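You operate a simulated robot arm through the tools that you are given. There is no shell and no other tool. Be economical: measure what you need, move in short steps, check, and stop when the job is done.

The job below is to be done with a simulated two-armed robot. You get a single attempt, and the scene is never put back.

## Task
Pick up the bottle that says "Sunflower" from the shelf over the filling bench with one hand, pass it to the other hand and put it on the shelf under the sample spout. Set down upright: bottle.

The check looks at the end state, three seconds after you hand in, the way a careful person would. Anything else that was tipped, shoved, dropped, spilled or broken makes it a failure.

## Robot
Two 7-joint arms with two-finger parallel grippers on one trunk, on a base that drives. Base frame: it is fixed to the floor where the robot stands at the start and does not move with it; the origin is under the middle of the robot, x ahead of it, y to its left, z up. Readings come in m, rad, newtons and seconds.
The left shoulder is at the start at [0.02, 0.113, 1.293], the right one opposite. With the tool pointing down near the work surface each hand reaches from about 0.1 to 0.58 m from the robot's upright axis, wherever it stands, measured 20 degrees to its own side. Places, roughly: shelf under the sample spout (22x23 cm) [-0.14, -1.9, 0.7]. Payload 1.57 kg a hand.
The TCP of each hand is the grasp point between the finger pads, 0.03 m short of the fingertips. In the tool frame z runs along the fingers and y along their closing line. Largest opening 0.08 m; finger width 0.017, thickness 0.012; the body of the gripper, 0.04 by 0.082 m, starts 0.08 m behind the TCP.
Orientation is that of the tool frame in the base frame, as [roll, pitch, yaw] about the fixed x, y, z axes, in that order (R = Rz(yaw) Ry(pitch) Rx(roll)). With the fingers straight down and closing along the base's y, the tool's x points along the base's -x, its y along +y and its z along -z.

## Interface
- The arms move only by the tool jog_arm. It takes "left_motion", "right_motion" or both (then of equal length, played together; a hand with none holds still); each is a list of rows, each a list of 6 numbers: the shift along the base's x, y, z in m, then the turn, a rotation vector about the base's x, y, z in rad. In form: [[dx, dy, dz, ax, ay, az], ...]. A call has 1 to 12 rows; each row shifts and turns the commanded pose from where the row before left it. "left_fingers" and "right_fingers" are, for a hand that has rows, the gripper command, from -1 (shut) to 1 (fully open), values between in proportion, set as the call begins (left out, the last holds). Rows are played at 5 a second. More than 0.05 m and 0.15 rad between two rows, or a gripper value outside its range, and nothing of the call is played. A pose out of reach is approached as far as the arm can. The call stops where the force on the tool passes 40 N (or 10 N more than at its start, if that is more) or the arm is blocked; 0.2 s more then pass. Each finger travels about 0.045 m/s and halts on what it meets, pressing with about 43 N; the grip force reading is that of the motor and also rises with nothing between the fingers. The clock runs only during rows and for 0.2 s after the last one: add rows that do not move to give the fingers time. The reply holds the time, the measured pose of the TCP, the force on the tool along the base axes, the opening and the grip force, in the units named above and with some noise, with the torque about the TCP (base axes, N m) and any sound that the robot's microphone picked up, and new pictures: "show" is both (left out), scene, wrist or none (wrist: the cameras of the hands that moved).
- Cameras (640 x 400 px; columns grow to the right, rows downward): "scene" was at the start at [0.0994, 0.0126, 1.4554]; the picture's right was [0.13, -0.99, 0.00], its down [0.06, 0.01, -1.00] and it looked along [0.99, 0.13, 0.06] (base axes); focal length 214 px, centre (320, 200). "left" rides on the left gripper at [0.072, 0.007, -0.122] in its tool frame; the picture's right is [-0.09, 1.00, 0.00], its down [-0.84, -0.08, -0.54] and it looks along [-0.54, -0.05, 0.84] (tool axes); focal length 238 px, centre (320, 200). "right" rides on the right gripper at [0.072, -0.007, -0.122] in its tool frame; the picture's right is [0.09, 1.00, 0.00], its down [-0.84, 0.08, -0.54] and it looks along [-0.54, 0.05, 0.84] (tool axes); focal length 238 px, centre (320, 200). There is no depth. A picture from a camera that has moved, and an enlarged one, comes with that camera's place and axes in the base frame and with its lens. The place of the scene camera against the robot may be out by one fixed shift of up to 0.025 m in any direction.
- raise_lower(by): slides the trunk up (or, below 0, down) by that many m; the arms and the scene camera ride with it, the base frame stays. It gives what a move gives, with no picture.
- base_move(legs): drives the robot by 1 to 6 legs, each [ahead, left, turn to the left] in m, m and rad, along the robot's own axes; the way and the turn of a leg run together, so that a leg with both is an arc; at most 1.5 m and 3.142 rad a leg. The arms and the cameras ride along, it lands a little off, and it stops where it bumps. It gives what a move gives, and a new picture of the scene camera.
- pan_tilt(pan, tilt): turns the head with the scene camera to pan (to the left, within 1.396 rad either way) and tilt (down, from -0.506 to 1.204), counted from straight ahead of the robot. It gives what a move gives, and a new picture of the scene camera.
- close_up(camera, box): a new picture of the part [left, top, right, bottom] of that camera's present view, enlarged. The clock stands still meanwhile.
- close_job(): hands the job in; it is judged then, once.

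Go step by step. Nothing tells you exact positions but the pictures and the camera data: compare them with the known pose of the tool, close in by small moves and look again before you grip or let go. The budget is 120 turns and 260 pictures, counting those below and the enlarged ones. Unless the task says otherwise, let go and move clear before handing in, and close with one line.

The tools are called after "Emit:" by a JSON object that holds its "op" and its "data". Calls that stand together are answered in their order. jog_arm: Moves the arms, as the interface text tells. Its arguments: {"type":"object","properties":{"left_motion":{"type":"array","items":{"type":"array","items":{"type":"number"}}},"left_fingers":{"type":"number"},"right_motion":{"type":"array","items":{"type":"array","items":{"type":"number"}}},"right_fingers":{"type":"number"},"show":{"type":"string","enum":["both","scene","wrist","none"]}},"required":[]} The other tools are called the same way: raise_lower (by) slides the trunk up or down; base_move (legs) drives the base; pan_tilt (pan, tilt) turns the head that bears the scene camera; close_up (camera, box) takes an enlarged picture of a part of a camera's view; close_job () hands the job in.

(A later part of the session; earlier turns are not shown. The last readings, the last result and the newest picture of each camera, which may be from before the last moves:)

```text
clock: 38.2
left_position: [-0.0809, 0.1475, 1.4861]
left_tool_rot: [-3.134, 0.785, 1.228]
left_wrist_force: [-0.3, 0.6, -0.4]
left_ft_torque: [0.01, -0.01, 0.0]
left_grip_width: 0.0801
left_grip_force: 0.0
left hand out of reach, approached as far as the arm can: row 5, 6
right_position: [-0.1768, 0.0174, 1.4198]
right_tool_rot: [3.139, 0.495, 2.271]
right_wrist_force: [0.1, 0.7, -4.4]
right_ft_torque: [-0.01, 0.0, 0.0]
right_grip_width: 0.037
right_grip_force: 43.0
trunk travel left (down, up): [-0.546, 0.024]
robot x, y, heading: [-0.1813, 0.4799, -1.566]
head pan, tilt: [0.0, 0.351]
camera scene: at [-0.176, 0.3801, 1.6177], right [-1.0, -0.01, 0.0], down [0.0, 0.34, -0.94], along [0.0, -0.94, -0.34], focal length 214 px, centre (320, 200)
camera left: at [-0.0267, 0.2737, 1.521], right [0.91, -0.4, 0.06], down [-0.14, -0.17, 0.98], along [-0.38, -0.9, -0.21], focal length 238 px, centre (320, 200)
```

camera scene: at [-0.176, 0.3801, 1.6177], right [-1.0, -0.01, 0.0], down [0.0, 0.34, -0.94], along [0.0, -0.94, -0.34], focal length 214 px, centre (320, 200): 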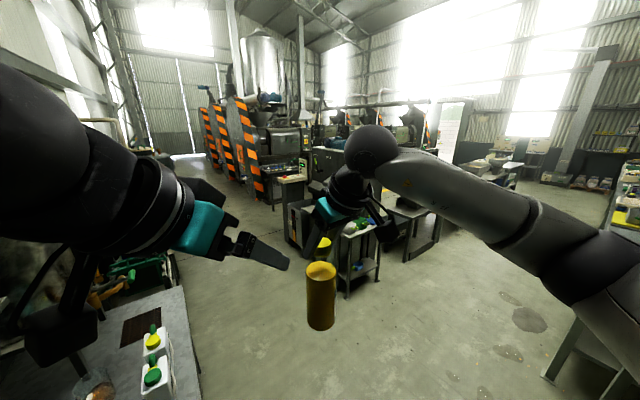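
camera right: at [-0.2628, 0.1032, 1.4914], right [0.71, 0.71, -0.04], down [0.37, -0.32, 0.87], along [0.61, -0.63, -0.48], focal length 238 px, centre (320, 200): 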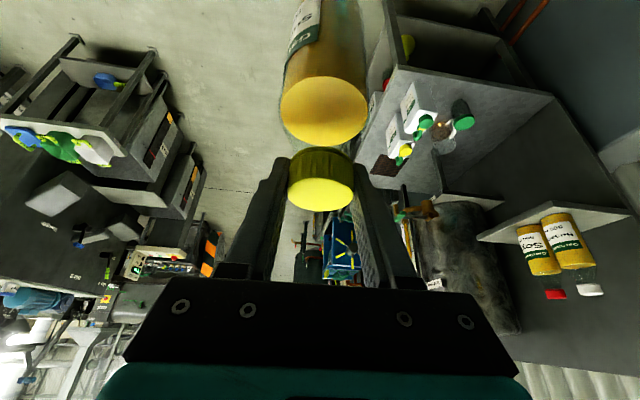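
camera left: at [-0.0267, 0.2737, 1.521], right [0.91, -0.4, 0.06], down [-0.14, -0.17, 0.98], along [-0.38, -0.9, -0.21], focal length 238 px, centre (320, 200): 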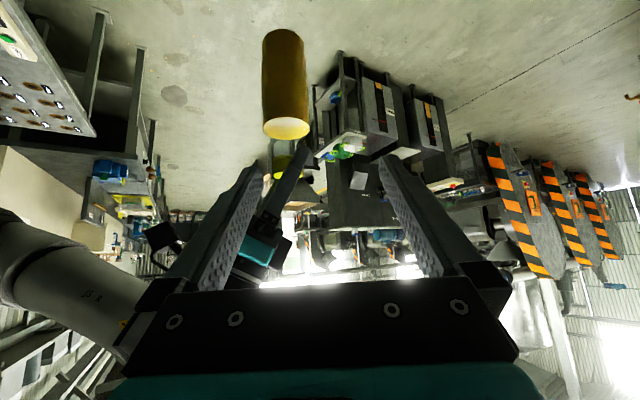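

The left arm is too cramped there; I shift the bottle forward and slightly right, and bring the left in from more to the side.

Emit:
{"op": "jog_arm", "data": {"right_motion": [[-0.017, -0.027, 0, 0, 0, 0], [-0.017, -0.027, 0, 0, 0, 0], [-0.017, -0.027, 0, 0, 0, 0], [0, 0, 0, 0, 0, 0], [0, 0, 0, 0, 0, 0], [0, 0, 0, 0, 0, 0]], "left_motion": [[0, -0.01, 0, 0, 0, -0.052], [0, -0.02, 0, 0, 0, -0.052], [0, -0.03, -0.01, 0, 0, -0.052], [-0.02, -0.03, -0.01, 0, 0, -0.052], [-0.02, -0.03, -0.01, 0, 0, -0.052], [0, 0, 0, 0, 0, 0]]}}

```text
clock: 39.6
left_position: [-0.1197, 0.0275, 1.4581]
left_tool_rot: [-3.135, 0.788, 0.966]
left_wrist_force: [0.4, 0.3, 0.8]
left_ft_torque: [-0.01, -0.02, 0.02]
left_grip_width: 0.08
left_grip_force: 0.1
right_position: [-0.2301, -0.0634, 1.4198]
right_tool_rot: [3.139, 0.493, 2.271]
right_wrist_force: [0.3, 1.3, -4.7]
right_ft_torque: [-0.02, 0.0, -0.03]
right_grip_width: 0.0369
right_grip_force: 42.9
trunk travel left (down, up): [-0.546, 0.024]
robot x, y, heading: [-0.1825, 0.4823, -1.563]
head pan, tilt: [0.0, 0.351]
camera scene: at [-0.1765, 0.3803, 1.6177], right [-1.0, -0.01, 0.0], down [0.0, 0.34, -0.94], along [0.0, -0.94, -0.34], focal length 214 px, centre (320, 200)
camera right: at [-0.3125, 0.0233, 1.4934], right [0.71, 0.71, -0.04], down [0.37, -0.32, 0.87], along [0.6, -0.63, -0.48], focal length 238 px, centre (320, 200)
camera left: at [-0.0349, 0.1365, 1.4923], right [0.78, -0.62, 0.06], down [-0.18, -0.13, 0.98], along [-0.6, -0.77, -0.21], focal length 238 px, centre (320, 200)
```

scene: 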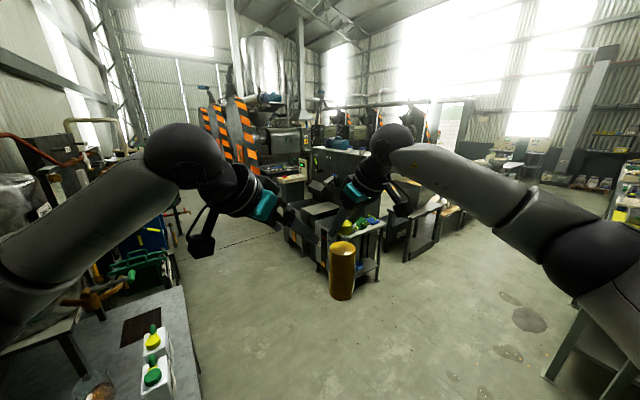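
right: 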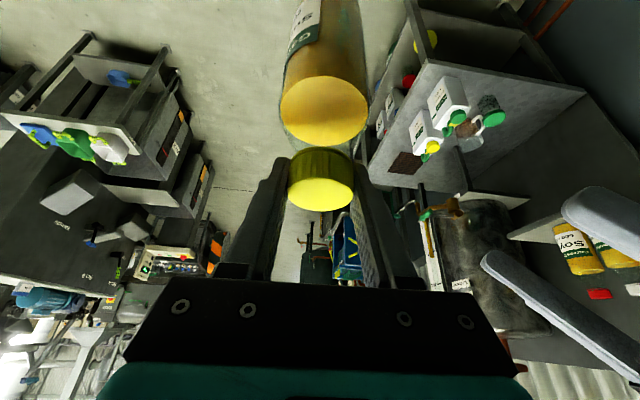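
left: 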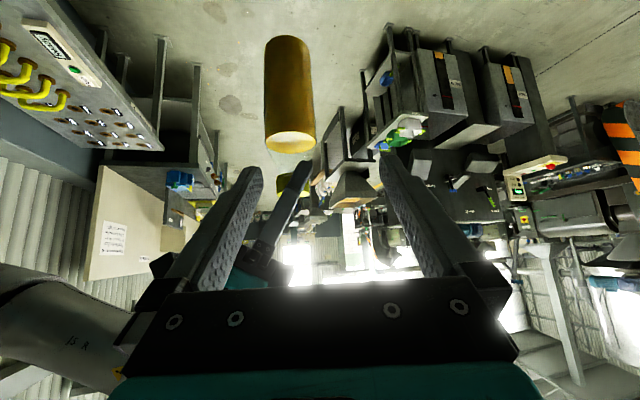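

The left hand is reachable now and its view agrees with the bottle axis at [-0.231, -0.063]. I zoom for the bottle's height details.

Emit:
{"op": "close_up", "data": {"camera": "left", "box": [220, 20, 380, 220]}}

Emit:
{"op": "close_up", "data": {"camera": "scene", "box": [260, 180, 420, 310]}}

```text
2.00 times, centred on (300, 120) of left
camera zoom: at [-0.0349, 0.1365, 1.4923], right [0.78, -0.62, 0.06], down [-0.18, -0.13, 0.98], along [-0.6, -0.77, -0.21], focal length 477 px, centre (360, 360)
```

zoom: 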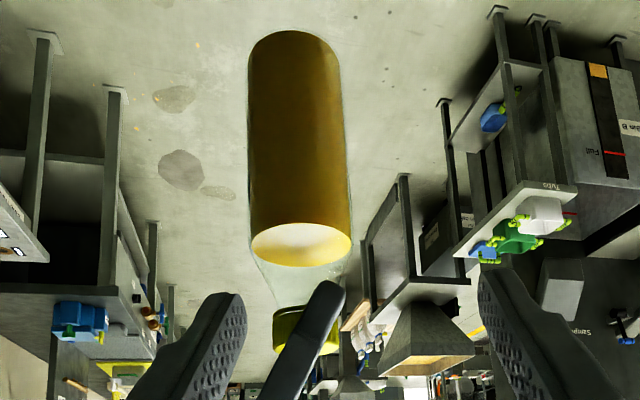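

```text
3.08 times, centred on (340, 245) of scene
camera zoom: at [-0.1765, 0.3803, 1.6177], right [-1.0, -0.01, 0.0], down [0.0, 0.34, -0.94], along [0.0, -0.94, -0.34], focal length 660 px, centre (258, 62)
```

zoom: 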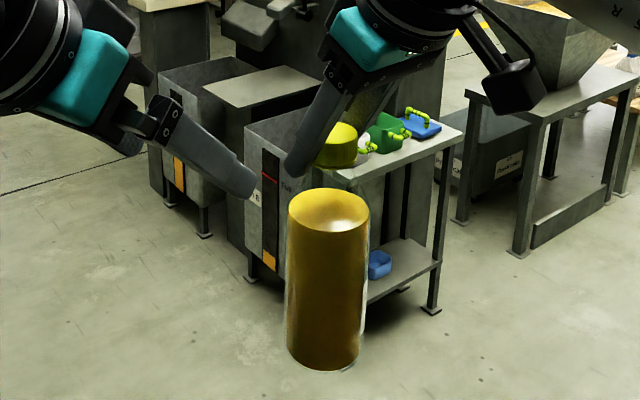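

Bottle base is ~0.192 m below the right TCP; I'll grip the body at z≈1.315. I align the left hand laterally and advance halfway.

Emit:
{"op": "jog_arm", "data": {"left_motion": [[-0.03, 0.025, -0.002, 0, 0, 0], [-0.0135, -0.0195, -0.0235, 0, 0, 0], [-0.0135, -0.0195, -0.0235, 0, 0, 0], [-0.0135, -0.0195, -0.0235, 0, 0, 0], [0, 0, 0, 0, 0, 0]]}}

```text
clock: 40.8
left_position: [-0.1907, -0.0055, 1.3821]
left_tool_rot: [-3.137, 0.786, 0.968]
left_wrist_force: [-0.1, 0.1, 0.8]
left_ft_torque: [-0.03, -0.02, -0.02]
left_grip_width: 0.0798
left_grip_force: 0.0
right_position: [-0.2303, -0.0632, 1.4192]
right_tool_rot: [3.138, 0.494, 2.273]
right_wrist_force: [0.3, 0.6, -3.7]
right_ft_torque: [-0.03, 0.0, -0.01]
right_grip_width: 0.0367
right_grip_force: 42.6
trunk travel left (down, up): [-0.546, 0.024]
robot x, y, heading: [-0.1781, 0.4833, -1.567]
head pan, tilt: [0.0, 0.351]
camera scene: at [-0.1764, 0.3799, 1.6177], right [-1.0, -0.01, 0.0], down [0.0, 0.34, -0.94], along [0.0, -0.94, -0.34], focal length 214 px, centre (320, 200)
camera left: at [-0.1064, 0.1044, 1.4172], right [0.78, -0.62, 0.06], down [-0.18, -0.13, 0.98], along [-0.6, -0.77, -0.21], focal length 238 px, centre (320, 200)
```

scene: 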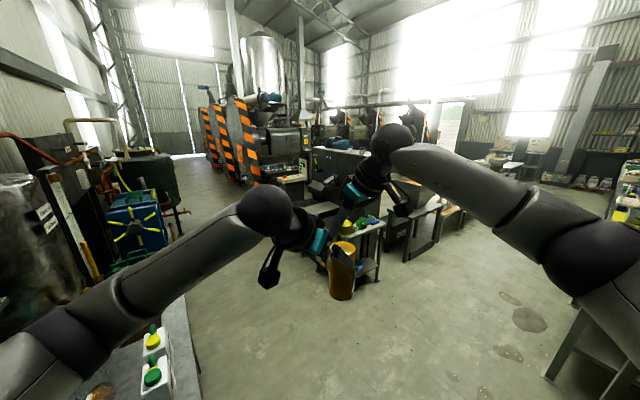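
left: 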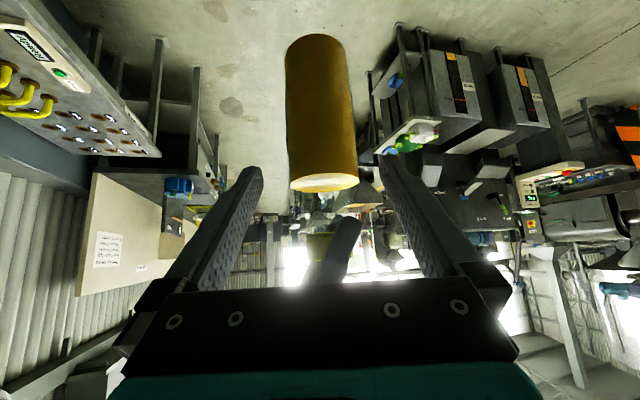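

Centred between the fingers. I advance the remaining ~0.1 m along the finger axis in small rows.

Emit:
{"op": "jog_arm", "data": {"left_motion": [[-0.0101, -0.0146, -0.017, 0, 0, 0], [-0.0101, -0.0146, -0.017, 0, 0, 0], [-0.0101, -0.0146, -0.017, 0, 0, 0], [-0.0101, -0.0146, -0.017, 0, 0, 0], [0, 0, 0, 0, 0, 0]]}}

Emit:
{"op": "close_up", "data": {"camera": "scene", "box": [260, 160, 420, 310]}}

```text
clock: 42.0
left_position: [-0.2337, -0.0636, 1.3179]
left_tool_rot: [-3.134, 0.786, 0.969]
left_wrist_force: [4.1, 8.8, 2.6]
left_ft_torque: [-0.65, 0.25, 0.12]
left_grip_width: 0.0801
left_grip_force: 0.1
right_position: [-0.2305, -0.0651, 1.4199]
right_tool_rot: [3.14, 0.494, 2.268]
right_wrist_force: [-3.0, -8.5, -6.1]
right_ft_torque: [-0.19, 0.11, -0.11]
right_grip_width: 0.0367
right_grip_force: 42.6
trunk travel left (down, up): [-0.546, 0.024]
robot x, y, heading: [-0.1745, 0.4806, -1.568]
head pan, tilt: [0.0, 0.351]
camera scene: at [-0.1765, 0.3798, 1.6177], right [-1.0, -0.01, 0.0], down [0.0, 0.34, -0.94], along [0.0, -0.94, -0.34], focal length 214 px, centre (320, 200)
camera left: at [-0.1473, 0.0458, 1.3517], right [0.78, -0.62, 0.06], down [-0.18, -0.13, 0.98], along [-0.6, -0.77, -0.21], focal length 238 px, centre (320, 200)
```

scene: 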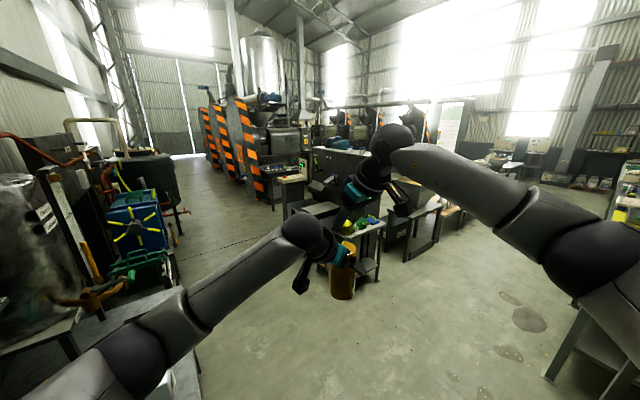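
left: 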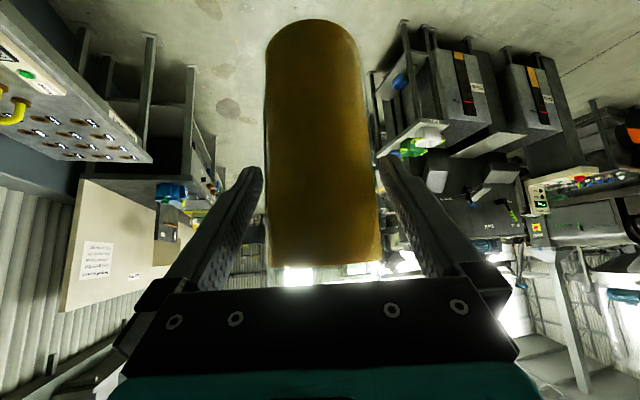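

```text
2.67 times, centred on (340, 235) of scene
camera zoom: at [-0.1765, 0.3798, 1.6177], right [-1.0, -0.01, 0.0], down [0.0, 0.34, -0.94], along [0.0, -0.94, -0.34], focal length 572 px, centre (267, 107)
```

zoom: 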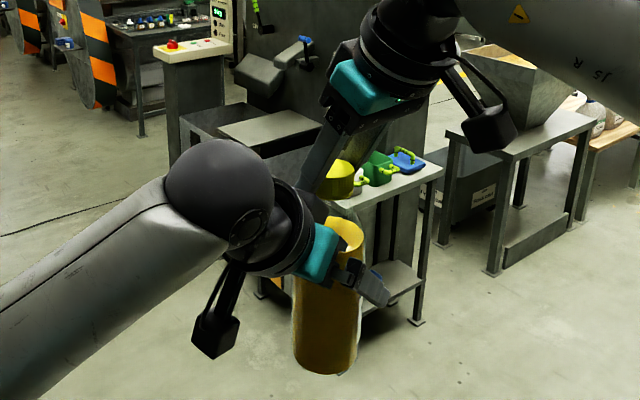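

A light contact (~10 N) registered, probably the left palm against the bottle or a right fingertip. I ease back slightly and lower to relieve it.

Emit:
{"op": "jog_arm", "data": {"left_motion": [[0.005, 0.007, -0.002, 0, 0, 0], [0, 0, -0.01, 0, 0, 0], [0, 0, 0, 0, 0, 0]], "show": "wrist"}}

```text
clock: 42.8
left_position: [-0.2274, -0.0574, 1.304]
left_tool_rot: [-3.136, 0.783, 0.968]
left_wrist_force: [-0.3, 0.4, -0.5]
left_ft_torque: [0.0, 0.02, 0.01]
left_grip_width: 0.08
left_grip_force: 0.1
right_position: [-0.2299, -0.0634, 1.4201]
right_tool_rot: [3.137, 0.494, 2.272]
right_wrist_force: [0.1, -0.4, -4.0]
right_ft_torque: [0.04, -0.03, -0.02]
right_grip_width: 0.0367
right_grip_force: 43.2
trunk travel left (down, up): [-0.546, 0.024]
robot x, y, heading: [-0.1816, 0.4827, -1.568]
head pan, tilt: [0.0, 0.351]
camera left: at [-0.1423, 0.0525, 1.3388], right [0.78, -0.62, 0.06], down [-0.18, -0.13, 0.98], along [-0.6, -0.77, -0.21], focal length 238 px, centre (320, 200)
```

left: 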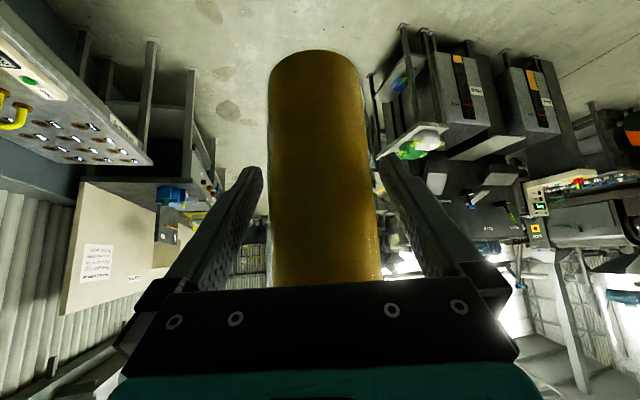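

Contact is relieved. I centre by ~2 mm and close the left fingers on the body.

Emit:
{"op": "jog_arm", "data": {"left_motion": [[0.002, -0.0014, 0, 0, 0, 0], [0, 0, 0, 0, 0, 0]], "show": "none"}}

Emit:
{"op": "jog_arm", "data": {"left_motion": [[0, 0, 0, 0, 0, 0], [0, 0, 0, 0, 0, 0], [0, 0, 0, 0, 0, 0], [0, 0, 0, 0, 0, 0]], "left_fingers": -1, "show": "wrist"}}

```text
clock: 43.4
left_position: [-0.2253, -0.0588, 1.3039]
left_tool_rot: [-3.134, 0.785, 0.968]
left_wrist_force: [-0.6, 0.1, 0.6]
left_ft_torque: [0.04, 0.02, 0.01]
left_grip_width: 0.0802
left_grip_force: 0.1
right_position: [-0.2296, -0.0634, 1.4196]
right_tool_rot: [3.137, 0.495, 2.271]
right_wrist_force: [-1.0, 0.4, -3.8]
right_ft_torque: [-0.02, -0.01, 0.0]
right_grip_width: 0.0368
right_grip_force: 43.3
trunk travel left (down, up): [-0.546, 0.024]
robot x, y, heading: [-0.1804, 0.4808, -1.563]
head pan, tilt: [0.0, 0.351]
```

```text
clock: 44.4
left_position: [-0.2254, -0.0579, 1.3049]
left_tool_rot: [-3.135, 0.786, 0.967]
left_wrist_force: [-4.9, 5.9, 1.3]
left_ft_torque: [-0.14, -0.05, 0.04]
left_grip_width: 0.0637
left_grip_force: 40.9
right_position: [-0.2285, -0.0656, 1.4193]
right_tool_rot: [3.139, 0.496, 2.272]
right_wrist_force: [4.7, -6.0, -5.6]
right_ft_torque: [-0.6, -0.53, -0.11]
right_grip_width: 0.0368
right_grip_force: 43.0
trunk travel left (down, up): [-0.546, 0.024]
robot x, y, heading: [-0.1767, 0.477, -1.57]
head pan, tilt: [0.0, 0.351]
camera left: at [-0.1413, 0.051, 1.3389], right [0.78, -0.62, 0.06], down [-0.18, -0.13, 0.98], along [-0.6, -0.77, -0.21], focal length 238 px, centre (320, 200)
```

left: 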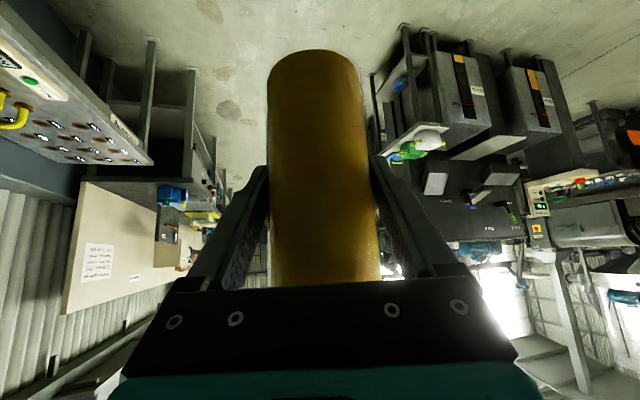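

Body gripped (0.0637 m). I relieve the small side load, then open the right hand just a little to free the cap.

Emit:
{"op": "jog_arm", "data": {"left_motion": [[-0.002, 0.002, 0, 0, 0, 0], [0, 0, 0, 0, 0, 0]], "show": "none"}}

Emit:
{"op": "jog_arm", "data": {"right_motion": [[0, 0, 0, 0, 0, 0], [0, 0, 0, 0, 0, 0], [0, 0, 0, 0, 0, 0]], "right_fingers": 0.25}}

```text
clock: 45.0
left_position: [-0.2278, -0.0565, 1.3047]
left_tool_rot: [-3.133, 0.785, 0.972]
left_wrist_force: [-0.9, -1.5, 1.1]
left_ft_torque: [0.82, 0.78, -0.37]
left_grip_width: 0.0637
left_grip_force: 43.0
right_position: [-0.2305, -0.0639, 1.4194]
right_tool_rot: [3.135, 0.492, 2.273]
right_wrist_force: [0.6, 2.3, -4.9]
right_ft_torque: [-0.6, -0.79, 0.36]
right_grip_width: 0.0367
right_grip_force: 42.9
trunk travel left (down, up): [-0.546, 0.024]
robot x, y, heading: [-0.1783, 0.4804, -1.566]
head pan, tilt: [0.0, 0.351]
```

```text
clock: 45.8
left_position: [-0.227, -0.0566, 1.3037]
left_tool_rot: [-3.136, 0.786, 0.967]
left_wrist_force: [-0.5, -0.3, 0.2]
left_ft_torque: [0.02, 0.01, -0.01]
left_grip_width: 0.0637
left_grip_force: 42.9
right_position: [-0.2303, -0.0644, 1.4199]
right_tool_rot: [3.139, 0.495, 2.271]
right_wrist_force: [0.3, 1.0, -0.1]
right_ft_torque: [-0.04, -0.01, 0.0]
right_grip_width: 0.0501
right_grip_force: 0.0
trunk travel left (down, up): [-0.546, 0.024]
robot x, y, heading: [-0.1809, 0.4835, -1.563]
head pan, tilt: [0.0, 0.351]
camera scene: at [-0.1769, 0.3795, 1.6176], right [-1.0, -0.01, 0.0], down [0.0, 0.34, -0.94], along [0.0, -0.94, -0.34], focal length 214 px, centre (320, 200)
camera right: at [-0.313, 0.0226, 1.4932], right [0.71, 0.71, -0.04], down [0.37, -0.32, 0.87], along [0.6, -0.63, -0.48], focal length 238 px, centre (320, 200)
```

scene: 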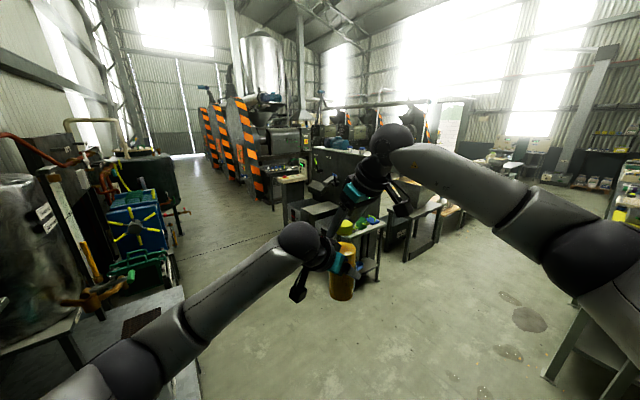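
right: 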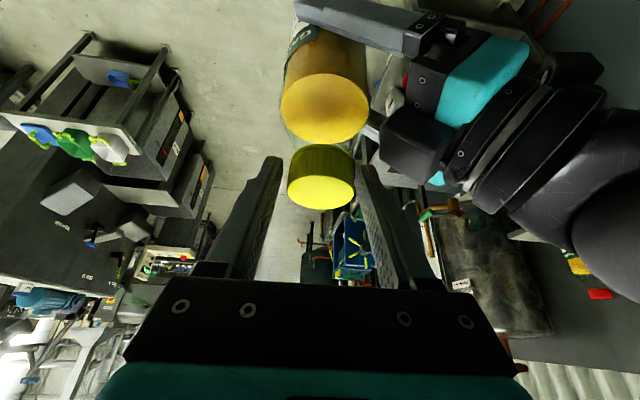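

The cap is free. I withdraw the right hand back along its finger axis.

Emit:
{"op": "jog_arm", "data": {"right_motion": [[-0.0092, 0.0109, 0.0264, 0, 0, 0], [-0.0092, 0.0109, 0.0264, 0, 0, 0], [-0.0092, 0.0109, 0.0264, 0, 0, 0], [-0.0092, 0.0109, 0.0264, 0, 0, 0], [-0.03, 0.0109, 0.0264, 0, 0, 0], [-0.03, 0.0109, 0.02, 0, 0, 0], [0, 0, 0, 0, 0, 0]]}}

Emit:
{"op": "close_up", "data": {"camera": "scene", "box": [240, 160, 430, 310]}}

```text
clock: 47.4
left_position: [-0.2276, -0.0566, 1.3032]
left_tool_rot: [-3.135, 0.785, 0.968]
left_wrist_force: [0.6, 0.3, 0.0]
left_ft_torque: [0.01, -0.04, 0.01]
left_grip_width: 0.0634
left_grip_force: 43.0
right_position: [-0.3078, -0.0067, 1.5579]
right_tool_rot: [3.138, 0.493, 2.273]
right_wrist_force: [-0.3, 0.0, -0.2]
right_ft_torque: [0.0, 0.03, 0.0]
right_grip_width: 0.0501
right_grip_force: 0.0
right hand out of reach, approached as far as the arm can: row 6
trunk travel left (down, up): [-0.546, 0.024]
robot x, y, heading: [-0.1775, 0.4836, -1.568]
head pan, tilt: [0.0, 0.351]
camera scene: at [-0.1771, 0.3796, 1.6176], right [-1.0, -0.01, 0.0], down [0.0, 0.34, -0.94], along [0.01, -0.94, -0.34], focal length 214 px, centre (320, 200)
camera right: at [-0.391, 0.0803, 1.6314], right [0.71, 0.71, -0.04], down [0.37, -0.32, 0.87], along [0.6, -0.63, -0.48], focal length 238 px, centre (320, 200)
```

scene: 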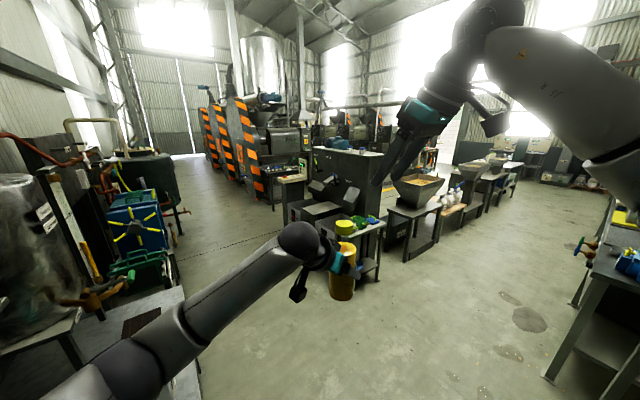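
right: 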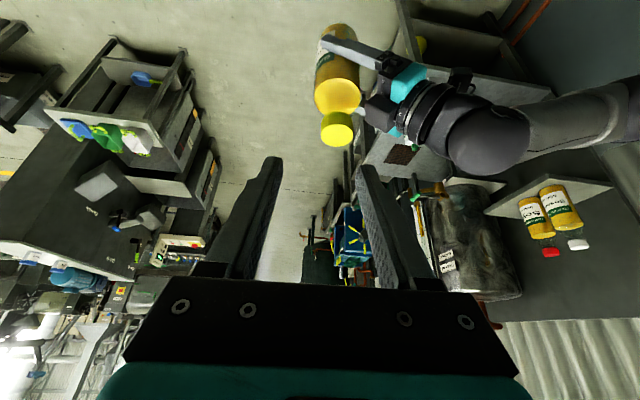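

```text
2.67 times, centred on (335, 235) of scene
camera zoom: at [-0.1771, 0.3796, 1.6176], right [-1.0, -0.01, 0.0], down [0.0, 0.34, -0.94], along [0.01, -0.94, -0.34], focal length 572 px, centre (280, 107)
```

zoom: 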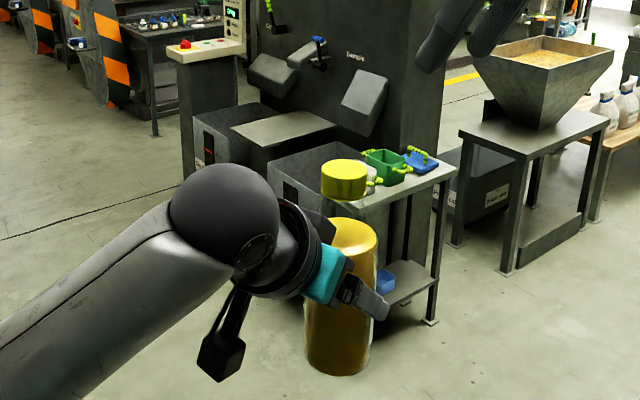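

The handover succeeded; left hand holds the bottle. I tuck the right arm to the side before driving.

Emit:
{"op": "jog_arm", "data": {"right_motion": [[-0.03, 0.02, 0, 0, 0, -0.1], [-0.03, 0.02, 0, 0, 0, -0.1], [-0.03, 0.02, 0, 0, 0, -0.1], [-0.03, 0.02, 0, 0, 0, -0.1], [-0.03, 0.02, 0, 0, 0, -0.1], [-0.03, 0.02, 0, 0, 0, -0.1], [-0.03, 0.02, 0, 0, 0, -0.1], [0, 0, 0, 0, 0, 0]], "show": "none"}}

Emit:
{"op": "base_move", "data": {"legs": [[1.3, 0.4, 0], [0, 0, -0.35]]}}

Emit:
{"op": "pan_tilt", "data": {"pan": -0.35, "tilt": 0.6}}

```text
clock: 49.2
left_position: [-0.2277, -0.0569, 1.3031]
left_tool_rot: [-3.135, 0.786, 0.973]
left_wrist_force: [0.4, -0.3, 0.1]
left_ft_torque: [0.03, 0.01, -0.04]
left_grip_width: 0.0634
left_grip_force: 42.9
right_position: [-0.5179, 0.1315, 1.5584]
right_tool_rot: [3.139, 0.493, 1.572]
right_wrist_force: [-0.5, 0.1, -0.8]
right_ft_torque: [0.01, -0.01, -0.01]
right_grip_width: 0.05
right_grip_force: 0.0
trunk travel left (down, up): [-0.546, 0.024]
robot x, y, heading: [-0.1771, 0.4818, -1.567]
head pan, tilt: [0.0, 0.351]
```

```text
clock: 57.2
left_position: [-0.0034, -1.3312, 1.3034]
left_tool_rot: [-3.137, 0.785, 0.617]
left_wrist_force: [-0.4, 0.0, 0.0]
left_ft_torque: [0.02, -0.02, -0.03]
left_grip_width: 0.0635
left_grip_force: 42.8
right_position: [-0.2104, -1.0523, 1.5584]
right_tool_rot: [3.14, 0.495, 1.218]
right_wrist_force: [-0.5, -0.6, 0.0]
right_ft_torque: [0.01, 0.01, 0.02]
right_grip_width: 0.05
right_grip_force: 0.0
trunk travel left (down, up): [-0.546, 0.024]
robot x, y, heading: [0.2268, -0.8494, -1.916]
head pan, tilt: [0.0, 0.351]
camera scene: at [0.1943, -0.9383, 1.6176], right [-0.94, 0.34, 0.0], down [0.12, 0.32, -0.94], along [-0.32, -0.88, -0.34], focal length 214 px, centre (320, 200)
```

scene: 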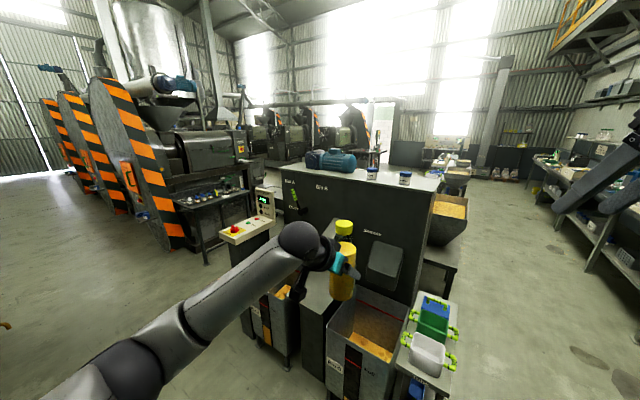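

```text
clock: 58.1
left_position: [-0.0025, -1.3306, 1.3031]
left_tool_rot: [-3.135, 0.784, 0.616]
left_wrist_force: [0.6, 0.1, -0.1]
left_ft_torque: [0.01, -0.01, -0.03]
left_grip_width: 0.0633
left_grip_force: 42.7
right_position: [-0.2094, -1.0525, 1.5578]
right_tool_rot: [3.139, 0.494, 1.218]
right_wrist_force: [-0.9, 0.8, -0.6]
right_ft_torque: [0.0, 0.02, 0.01]
right_grip_width: 0.0501
right_grip_force: 0.1
trunk travel left (down, up): [-0.546, 0.024]
robot x, y, heading: [0.2276, -0.841, -1.916]
head pan, tilt: [-0.351, 0.6]
camera scene: at [0.1696, -0.9187, 1.5949], right [-0.77, 0.64, 0.0], down [0.36, 0.43, -0.83], along [-0.53, -0.63, -0.56], focal length 214 px, centre (320, 200)
```

scene: 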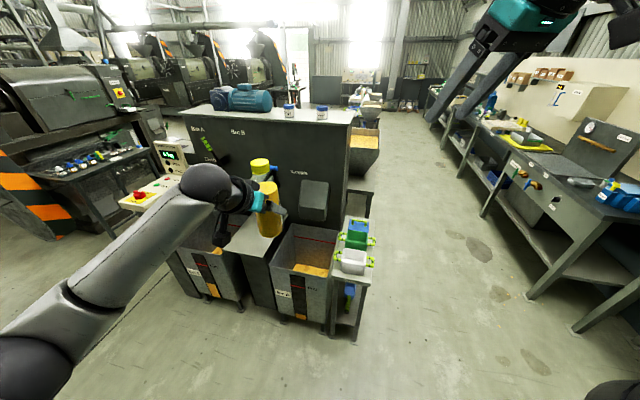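

The machine faces me now: slab between two grain bins, with the bottle hiding it. I zoom to see geometry.

Emit:
{"op": "close_up", "data": {"camera": "scene", "box": [160, 90, 390, 340]}}

Emit:
{"op": "close_up", "data": {"camera": "right", "box": [0, 0, 640, 400]}}

Emit:
{"op": "close_up", "data": {"camera": "left", "box": [0, 0, 640, 400]}}

```text
1.60 times, centred on (275, 215) of scene
camera zoom: at [0.1696, -0.9187, 1.5949], right [-0.77, 0.64, 0.0], down [0.36, 0.43, -0.83], along [-0.53, -0.63, -0.56], focal length 343 px, centre (392, 176)
```

zoom: 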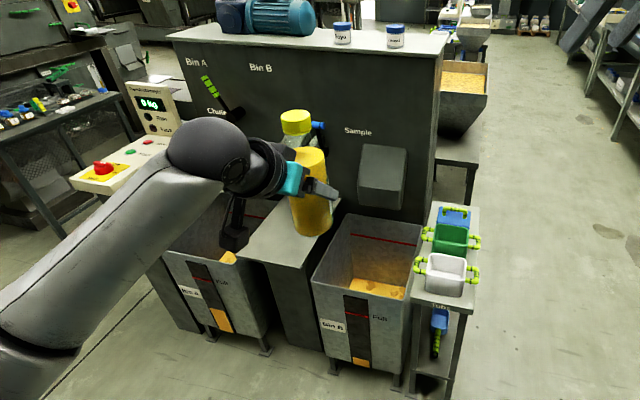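

```text
1.00 times, centred on (320, 200) of right (not enlarged: the box is as wide or as high as the picture)
camera zoom: at [-0.1738, -0.9379, 1.6309], right [0.96, -0.27, -0.04], down [-0.09, -0.48, 0.87], along [-0.25, -0.84, -0.48], focal length 238 px, centre (320, 200)
```

zoom: 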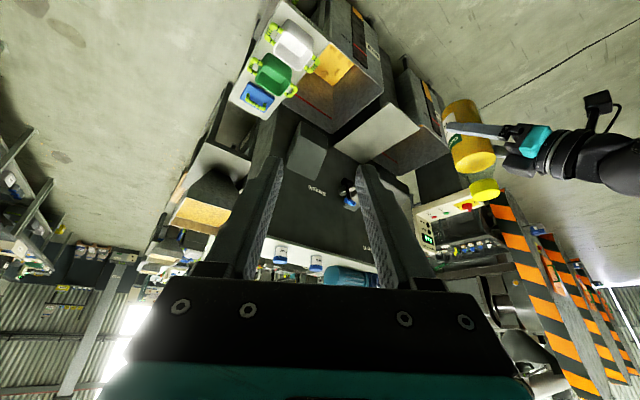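

```text
1.00 times, centred on (320, 200) of left (not enlarged: the box is as wide or as high as the picture)
camera zoom: at [0.1142, -1.2574, 1.3382], right [0.52, -0.85, 0.06], down [-0.21, -0.06, 0.98], along [-0.83, -0.52, -0.21], focal length 238 px, centre (320, 200)
```

zoom: 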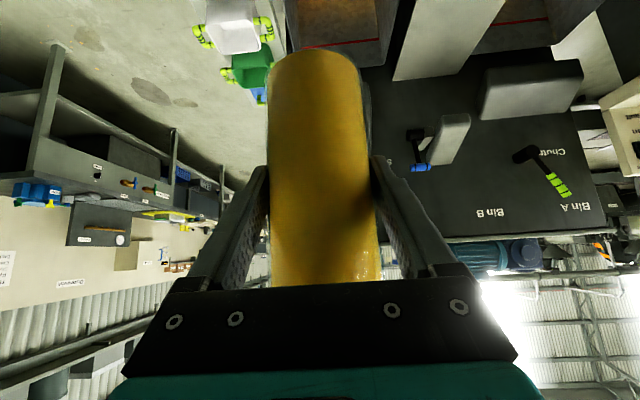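

The right wrist camera has an unobstructed view of the slab and spout; I zoom there.

Emit:
{"op": "close_up", "data": {"camera": "right", "box": [280, 60, 460, 220]}}

Emit:
{"op": "close_up", "data": {"camera": "left", "box": [370, 0, 630, 240]}}

```text
2.50 times, centred on (370, 140) of right
camera zoom: at [-0.1738, -0.9379, 1.6309], right [0.96, -0.27, -0.04], down [-0.09, -0.48, 0.87], along [-0.25, -0.84, -0.48], focal length 596 px, centre (195, 350)
```

zoom: 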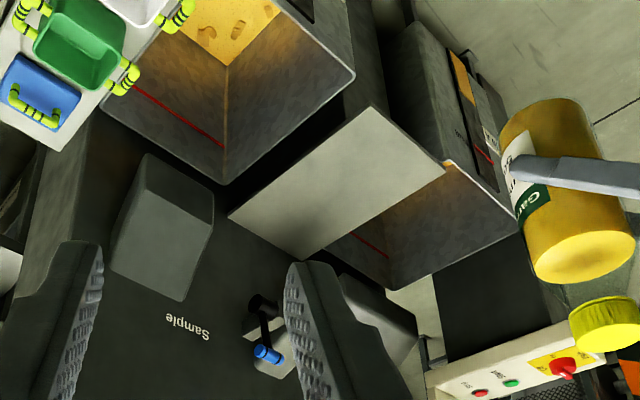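

```text
1.67 times, centred on (500, 120) of left
camera zoom: at [0.1142, -1.2574, 1.3382], right [0.52, -0.85, 0.06], down [-0.21, -0.06, 0.98], along [-0.83, -0.52, -0.21], focal length 397 px, centre (20, 333)
```

zoom: 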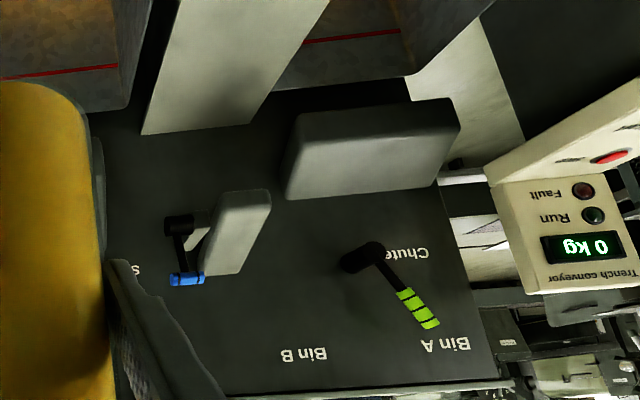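

Slab corners (at z≈0.7): front [-0.10,-1.73]–[0.04,-1.92], back [-0.42,-1.95]–[-0.28,-2.14]; my left fingers already point straight into the machine. I drive so the bottle stops ~8 cm short of the target point, still high.

Emit:
{"op": "base_move", "data": {"legs": [[0.4, 0.105, 0], [0.118, 0, 0]]}}

Emit:
{"op": "pan_tilt", "data": {"pan": -0.3, "tilt": 0.9}}

Emit:
{"op": "close_up", "data": {"camera": "right", "box": [0, 0, 640, 400]}}

```text
clock: 61.5
left_position: [-0.0728, -1.8561, 1.3035]
left_tool_rot: [-3.134, 0.785, 0.625]
left_wrist_force: [0.4, 0.4, -3.8]
left_ft_torque: [0.02, 0.0, -0.03]
left_grip_width: 0.0637
left_grip_force: 43.6
right_position: [-0.2821, -1.5794, 1.5579]
right_tool_rot: [3.139, 0.497, 1.227]
right_wrist_force: [-0.5, 0.7, -0.5]
right_ft_torque: [0.02, 0.0, -0.04]
right_grip_width: 0.0497
right_grip_force: 0.0
trunk travel left (down, up): [-0.546, 0.024]
robot x, y, heading: [0.1542, -1.3628, -1.909]
head pan, tilt: [-0.351, 0.6]
camera scene: at [0.096, -1.4422, 1.5949], right [-0.77, 0.64, 0.0], down [0.36, 0.44, -0.83], along [-0.53, -0.64, -0.56], focal length 214 px, centre (320, 200)
```

scene: 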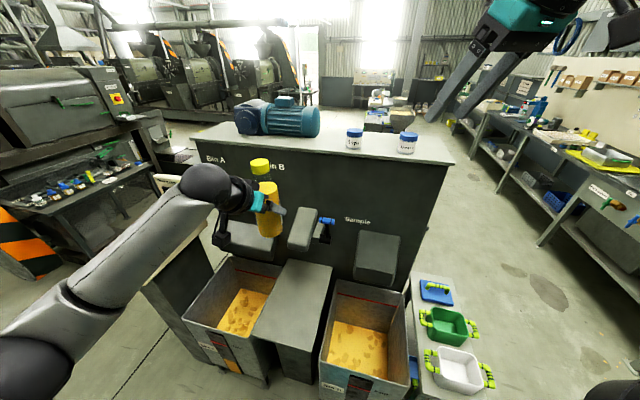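

```text
clock: 62.3
left_position: [-0.0726, -1.8547, 1.3038]
left_tool_rot: [-3.135, 0.786, 0.626]
left_wrist_force: [1.0, 0.4, -3.9]
left_ft_torque: [0.0, -0.01, 0.01]
left_grip_width: 0.0635
left_grip_force: 42.9
right_position: [-0.2821, -1.5788, 1.5582]
right_tool_rot: [3.138, 0.496, 1.226]
right_wrist_force: [-0.8, 0.0, 0.5]
right_ft_torque: [0.03, 0.0, -0.01]
right_grip_width: 0.0499
right_grip_force: 0.1
trunk travel left (down, up): [-0.546, 0.024]
robot x, y, heading: [0.1516, -1.3646, -1.906]
head pan, tilt: [-0.3, 0.901]
camera scene: at [0.1075, -1.4343, 1.5702], right [-0.8, 0.6, 0.0], down [0.47, 0.63, -0.62], along [-0.37, -0.5, -0.78], focal length 214 px, centre (320, 200)
```

scene: 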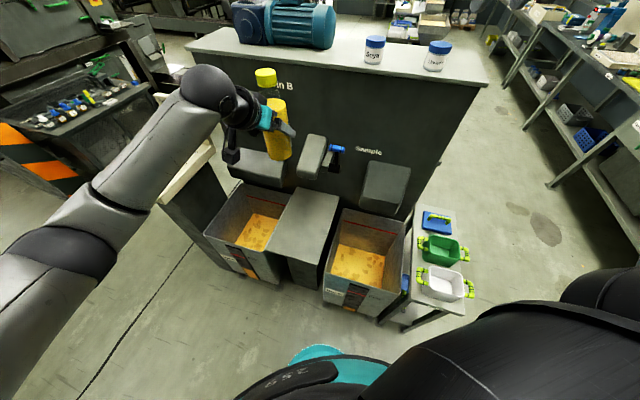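

```text
1.00 times, centred on (320, 200) of right (not enlarged: the box is as wide or as high as the picture)
camera zoom: at [-0.247, -1.4639, 1.6311], right [0.97, -0.26, -0.04], down [-0.09, -0.48, 0.88], along [-0.24, -0.84, -0.48], focal length 238 px, centre (320, 200)
```

zoom: 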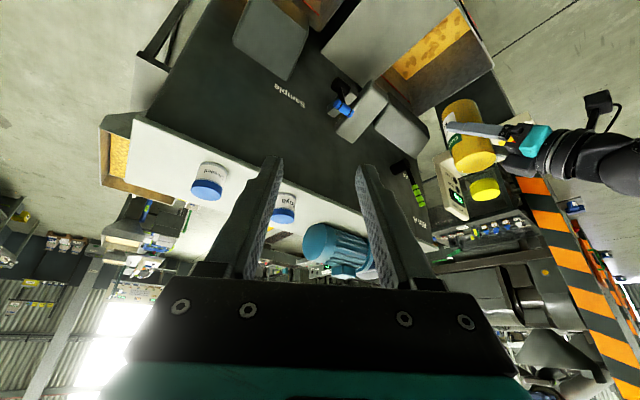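

The slab is clear and the spout overhangs its back part, so I'll lower first, then slide in. I check the right arm's elbow clearance over the tubs table before lowering.

Emit:
{"op": "pan_tilt", "data": {"pan": -1.2, "tilt": 0.6}}

Emit:
{"op": "pan_tilt", "data": {"pan": 0.6, "tilt": 0.8}}

```text
clock: 63.5
left_position: [-0.0727, -1.8563, 1.3025]
left_tool_rot: [-3.134, 0.785, 0.624]
left_wrist_force: [-0.4, 0.0, -5.5]
left_ft_torque: [-0.01, 0.0, 0.02]
left_grip_width: 0.0634
left_grip_force: 42.9
right_position: [-0.2815, -1.5793, 1.5573]
right_tool_rot: [3.138, 0.494, 1.226]
right_wrist_force: [0.6, -0.3, -0.2]
right_ft_torque: [-0.04, 0.0, 0.02]
right_grip_width: 0.05
right_grip_force: 0.0
trunk travel left (down, up): [-0.546, 0.024]
robot x, y, heading: [0.1526, -1.3675, -1.908]
head pan, tilt: [-1.201, 0.6]
camera scene: at [0.0639, -1.3771, 1.5948], right [-0.03, 1.0, 0.0], down [0.56, 0.02, -0.82], along [-0.82, -0.03, -0.57], focal length 214 px, centre (320, 200)
```

scene: 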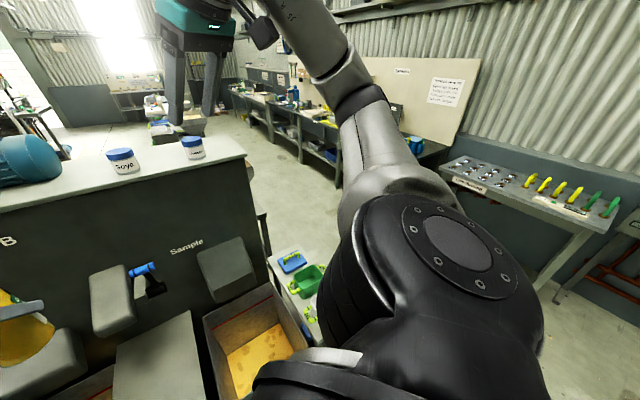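

```text
clock: 65.3
left_position: [-0.0726, -1.8561, 1.304]
left_tool_rot: [-3.133, 0.784, 0.625]
left_wrist_force: [-0.5, -0.1, -3.2]
left_ft_torque: [0.03, -0.04, -0.01]
left_grip_width: 0.0633
left_grip_force: 42.8
right_position: [-0.282, -1.58, 1.5588]
right_tool_rot: [3.138, 0.495, 1.228]
right_wrist_force: [0.8, -0.4, 0.3]
right_ft_torque: [0.02, -0.02, 0.0]
right_grip_width: 0.05
right_grip_force: 0.0
trunk travel left (down, up): [-0.546, 0.024]
robot x, y, heading: [0.1559, -1.3668, -1.909]
head pan, tilt: [0.6, 0.799]
camera scene: at [0.1731, -1.4521, 1.578], right [-0.97, -0.26, 0.0], down [-0.18, 0.69, -0.7], along [0.18, -0.67, -0.72], focal length 214 px, centre (320, 200)
```

scene: 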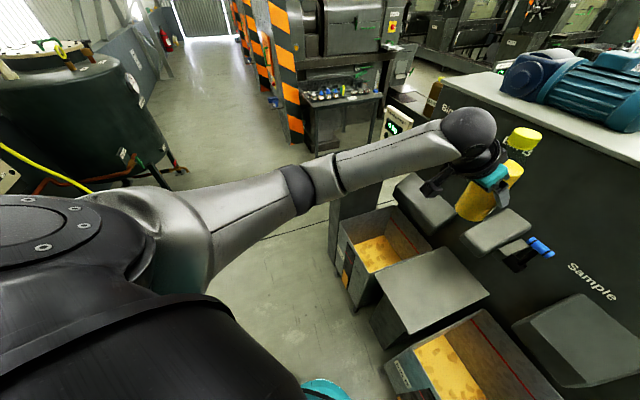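

Both arms ride near shoulder height. I pull the right hand back from chute B, then lower the trunk partway and look.

Emit:
{"op": "jog_arm", "data": {"right_motion": [[0.01, 0.03, 0.01, 0, 0, 0], [0.01, 0.03, 0.01, 0, 0, 0], [0.01, 0.03, 0.01, 0, 0, 0], [0.01, 0.03, 0.01, 0, 0, 0]], "show": "none"}}

Emit:
{"op": "raise_lower", "data": {"by": -0.3}}

Emit:
{"op": "pan_tilt", "data": {"pan": -0.1, "tilt": 0.7}}

Emit:
{"op": "close_up", "data": {"camera": "right", "box": [0, 0, 640, 400]}}

```text
clock: 66.3
left_position: [-0.072, -1.8567, 1.3031]
left_tool_rot: [-3.132, 0.785, 0.625]
left_wrist_force: [0.7, -0.3, -4.9]
left_ft_torque: [0.02, -0.02, -0.04]
left_grip_width: 0.0636
left_grip_force: 43.3
right_position: [-0.2338, -1.5004, 1.5887]
right_tool_rot: [3.136, 0.494, 1.228]
right_wrist_force: [0.4, -1.2, 0.3]
right_ft_torque: [0.02, 0.01, 0.01]
right_grip_width: 0.0499
right_grip_force: 0.0
right hand out of reach, approached as far as the arm can: row 3, 4
trunk travel left (down, up): [-0.546, 0.024]
robot x, y, heading: [0.1541, -1.3681, -1.914]
head pan, tilt: [0.6, 0.799]
```

```text
clock: 69.3
left_position: [-0.0732, -1.8566, 1.0035]
left_tool_rot: [-3.135, 0.786, 0.626]
left_wrist_force: [0.8, 0.1, -3.7]
left_ft_torque: [0.01, -0.03, 0.01]
left_grip_width: 0.0635
left_grip_force: 43.0
right_position: [-0.2347, -1.4993, 1.2895]
right_tool_rot: [3.137, 0.496, 1.228]
right_wrist_force: [-0.3, 0.0, 0.5]
right_ft_torque: [0.02, 0.03, -0.04]
right_grip_width: 0.0502
right_grip_force: 0.1
trunk travel left (down, up): [-0.246, 0.324]
robot x, y, heading: [0.1519, -1.3712, -1.908]
head pan, tilt: [0.6, 0.799]
```

```text
clock: 70.3
left_position: [-0.0729, -1.855, 1.0038]
left_tool_rot: [-3.134, 0.785, 0.624]
left_wrist_force: [-0.4, 0.4, -4.4]
left_ft_torque: [0.0, -0.02, 0.0]
left_grip_width: 0.0636
left_grip_force: 43.7
right_position: [-0.2352, -1.5009, 1.2883]
right_tool_rot: [3.139, 0.495, 1.225]
right_wrist_force: [0.1, 1.1, -0.7]
right_ft_torque: [0.05, 0.03, -0.01]
right_grip_width: 0.0501
right_grip_force: 0.1
trunk travel left (down, up): [-0.246, 0.324]
robot x, y, heading: [0.1565, -1.362, -1.908]
head pan, tilt: [-0.099, 0.7]
camera scene: at [0.1164, -1.4511, 1.2862], right [-0.91, 0.42, 0.0], down [0.27, 0.58, -0.76], along [-0.32, -0.69, -0.64], focal length 214 px, centre (320, 200)
```

scene: 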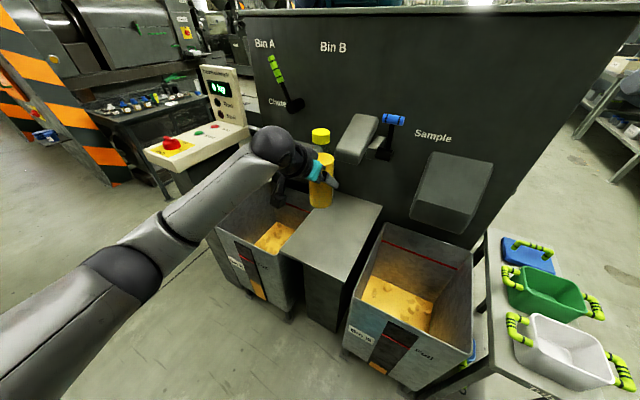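

```text
1.00 times, centred on (320, 200) of right (not enlarged: the box is as wide or as high as the picture)
camera zoom: at [-0.2004, -1.3846, 1.3623], right [0.97, -0.26, -0.04], down [-0.09, -0.48, 0.87], along [-0.24, -0.84, -0.48], focal length 238 px, centre (320, 200)
```

zoom: 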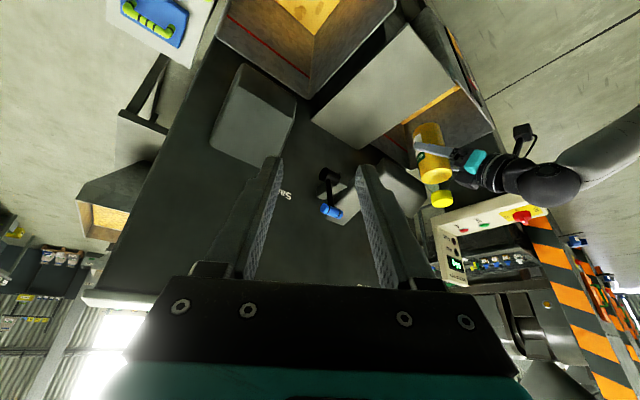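

The bottle is centred over the slab's front; geometry confirms z≈0.70. I lower the trunk 0.20 m more.

Emit:
{"op": "raise_lower", "data": {"by": -0.195}}

Emit:
{"op": "pan_tilt", "data": {"pan": -0.1, "tilt": 0.6}}

Emit:
{"op": "close_up", "data": {"camera": "left", "box": [0, 0, 640, 400]}}

Emit:
{"op": "close_up", "data": {"camera": "right", "box": [300, 0, 560, 240]}}

```text
clock: 72.5
left_position: [-0.0729, -1.8565, 0.8078]
left_tool_rot: [-3.134, 0.786, 0.626]
left_wrist_force: [1.3, 0.1, -4.5]
left_ft_torque: [0.0, -0.03, -0.01]
left_grip_width: 0.0638
left_grip_force: 43.0
right_position: [-0.2349, -1.4997, 1.0938]
right_tool_rot: [3.138, 0.496, 1.226]
right_wrist_force: [-1.0, -0.6, 0.2]
right_ft_torque: [-0.02, 0.01, -0.02]
right_grip_width: 0.05
right_grip_force: 0.0
trunk travel left (down, up): [-0.051, 0.519]
robot x, y, heading: [0.1545, -1.3611, -1.909]
head pan, tilt: [-0.099, 0.7]
```

```text
clock: 73.1
left_position: [-0.0727, -1.8554, 0.8087]
left_tool_rot: [-3.134, 0.785, 0.626]
left_wrist_force: [-0.1, -0.2, -4.0]
left_ft_torque: [0.0, 0.0, -0.01]
left_grip_width: 0.0634
left_grip_force: 42.9
right_position: [-0.2345, -1.5013, 1.0949]
right_tool_rot: [3.139, 0.495, 1.228]
right_wrist_force: [-0.4, 0.4, -0.1]
right_ft_torque: [0.01, -0.01, 0.02]
right_grip_width: 0.0501
right_grip_force: 0.0
trunk travel left (down, up): [-0.051, 0.519]
robot x, y, heading: [0.1565, -1.3657, -1.907]
head pan, tilt: [-0.099, 0.6]
camera scene: at [0.1149, -1.4541, 1.0998], right [-0.91, 0.42, 0.0], down [0.24, 0.51, -0.82], along [-0.35, -0.75, -0.57], focal length 214 px, centre (320, 200)
```

scene: 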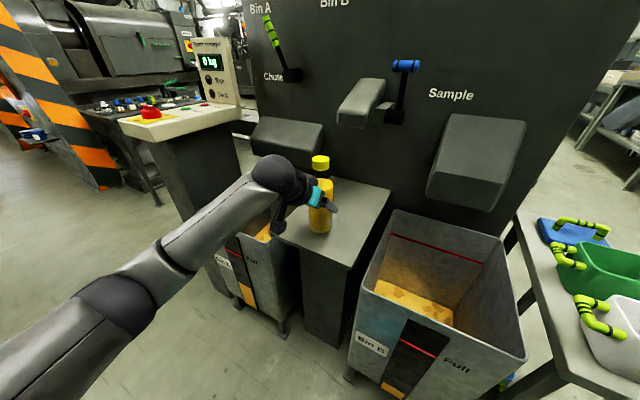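

```text
1.00 times, centred on (320, 200) of left (not enlarged: the box is as wide or as high as the picture)
camera zoom: at [0.0438, -1.7813, 0.8432], right [0.53, -0.85, 0.06], down [-0.21, -0.06, 0.98], along [-0.82, -0.53, -0.21], focal length 238 px, centre (320, 200)
```

zoom: 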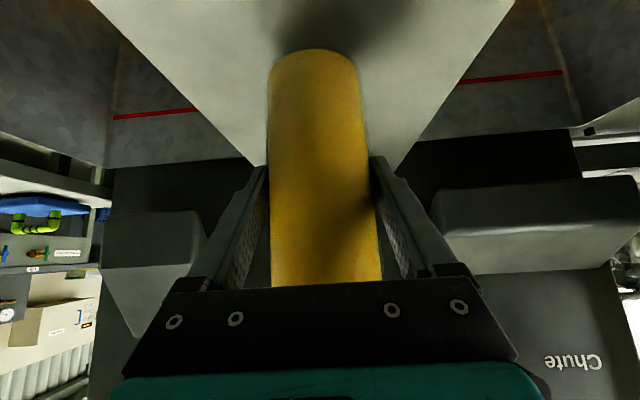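

```text
1.67 times, centred on (430, 120) of right
camera zoom: at [-0.2003, -1.3846, 1.1674], right [0.97, -0.26, -0.04], down [-0.09, -0.48, 0.87], along [-0.24, -0.84, -0.48], focal length 397 px, centre (137, 333)
```

zoom: 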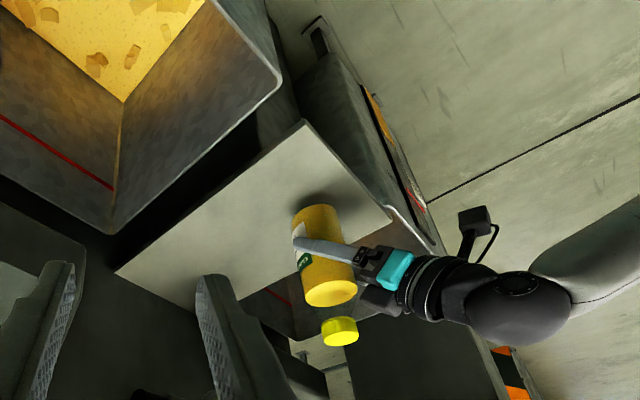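

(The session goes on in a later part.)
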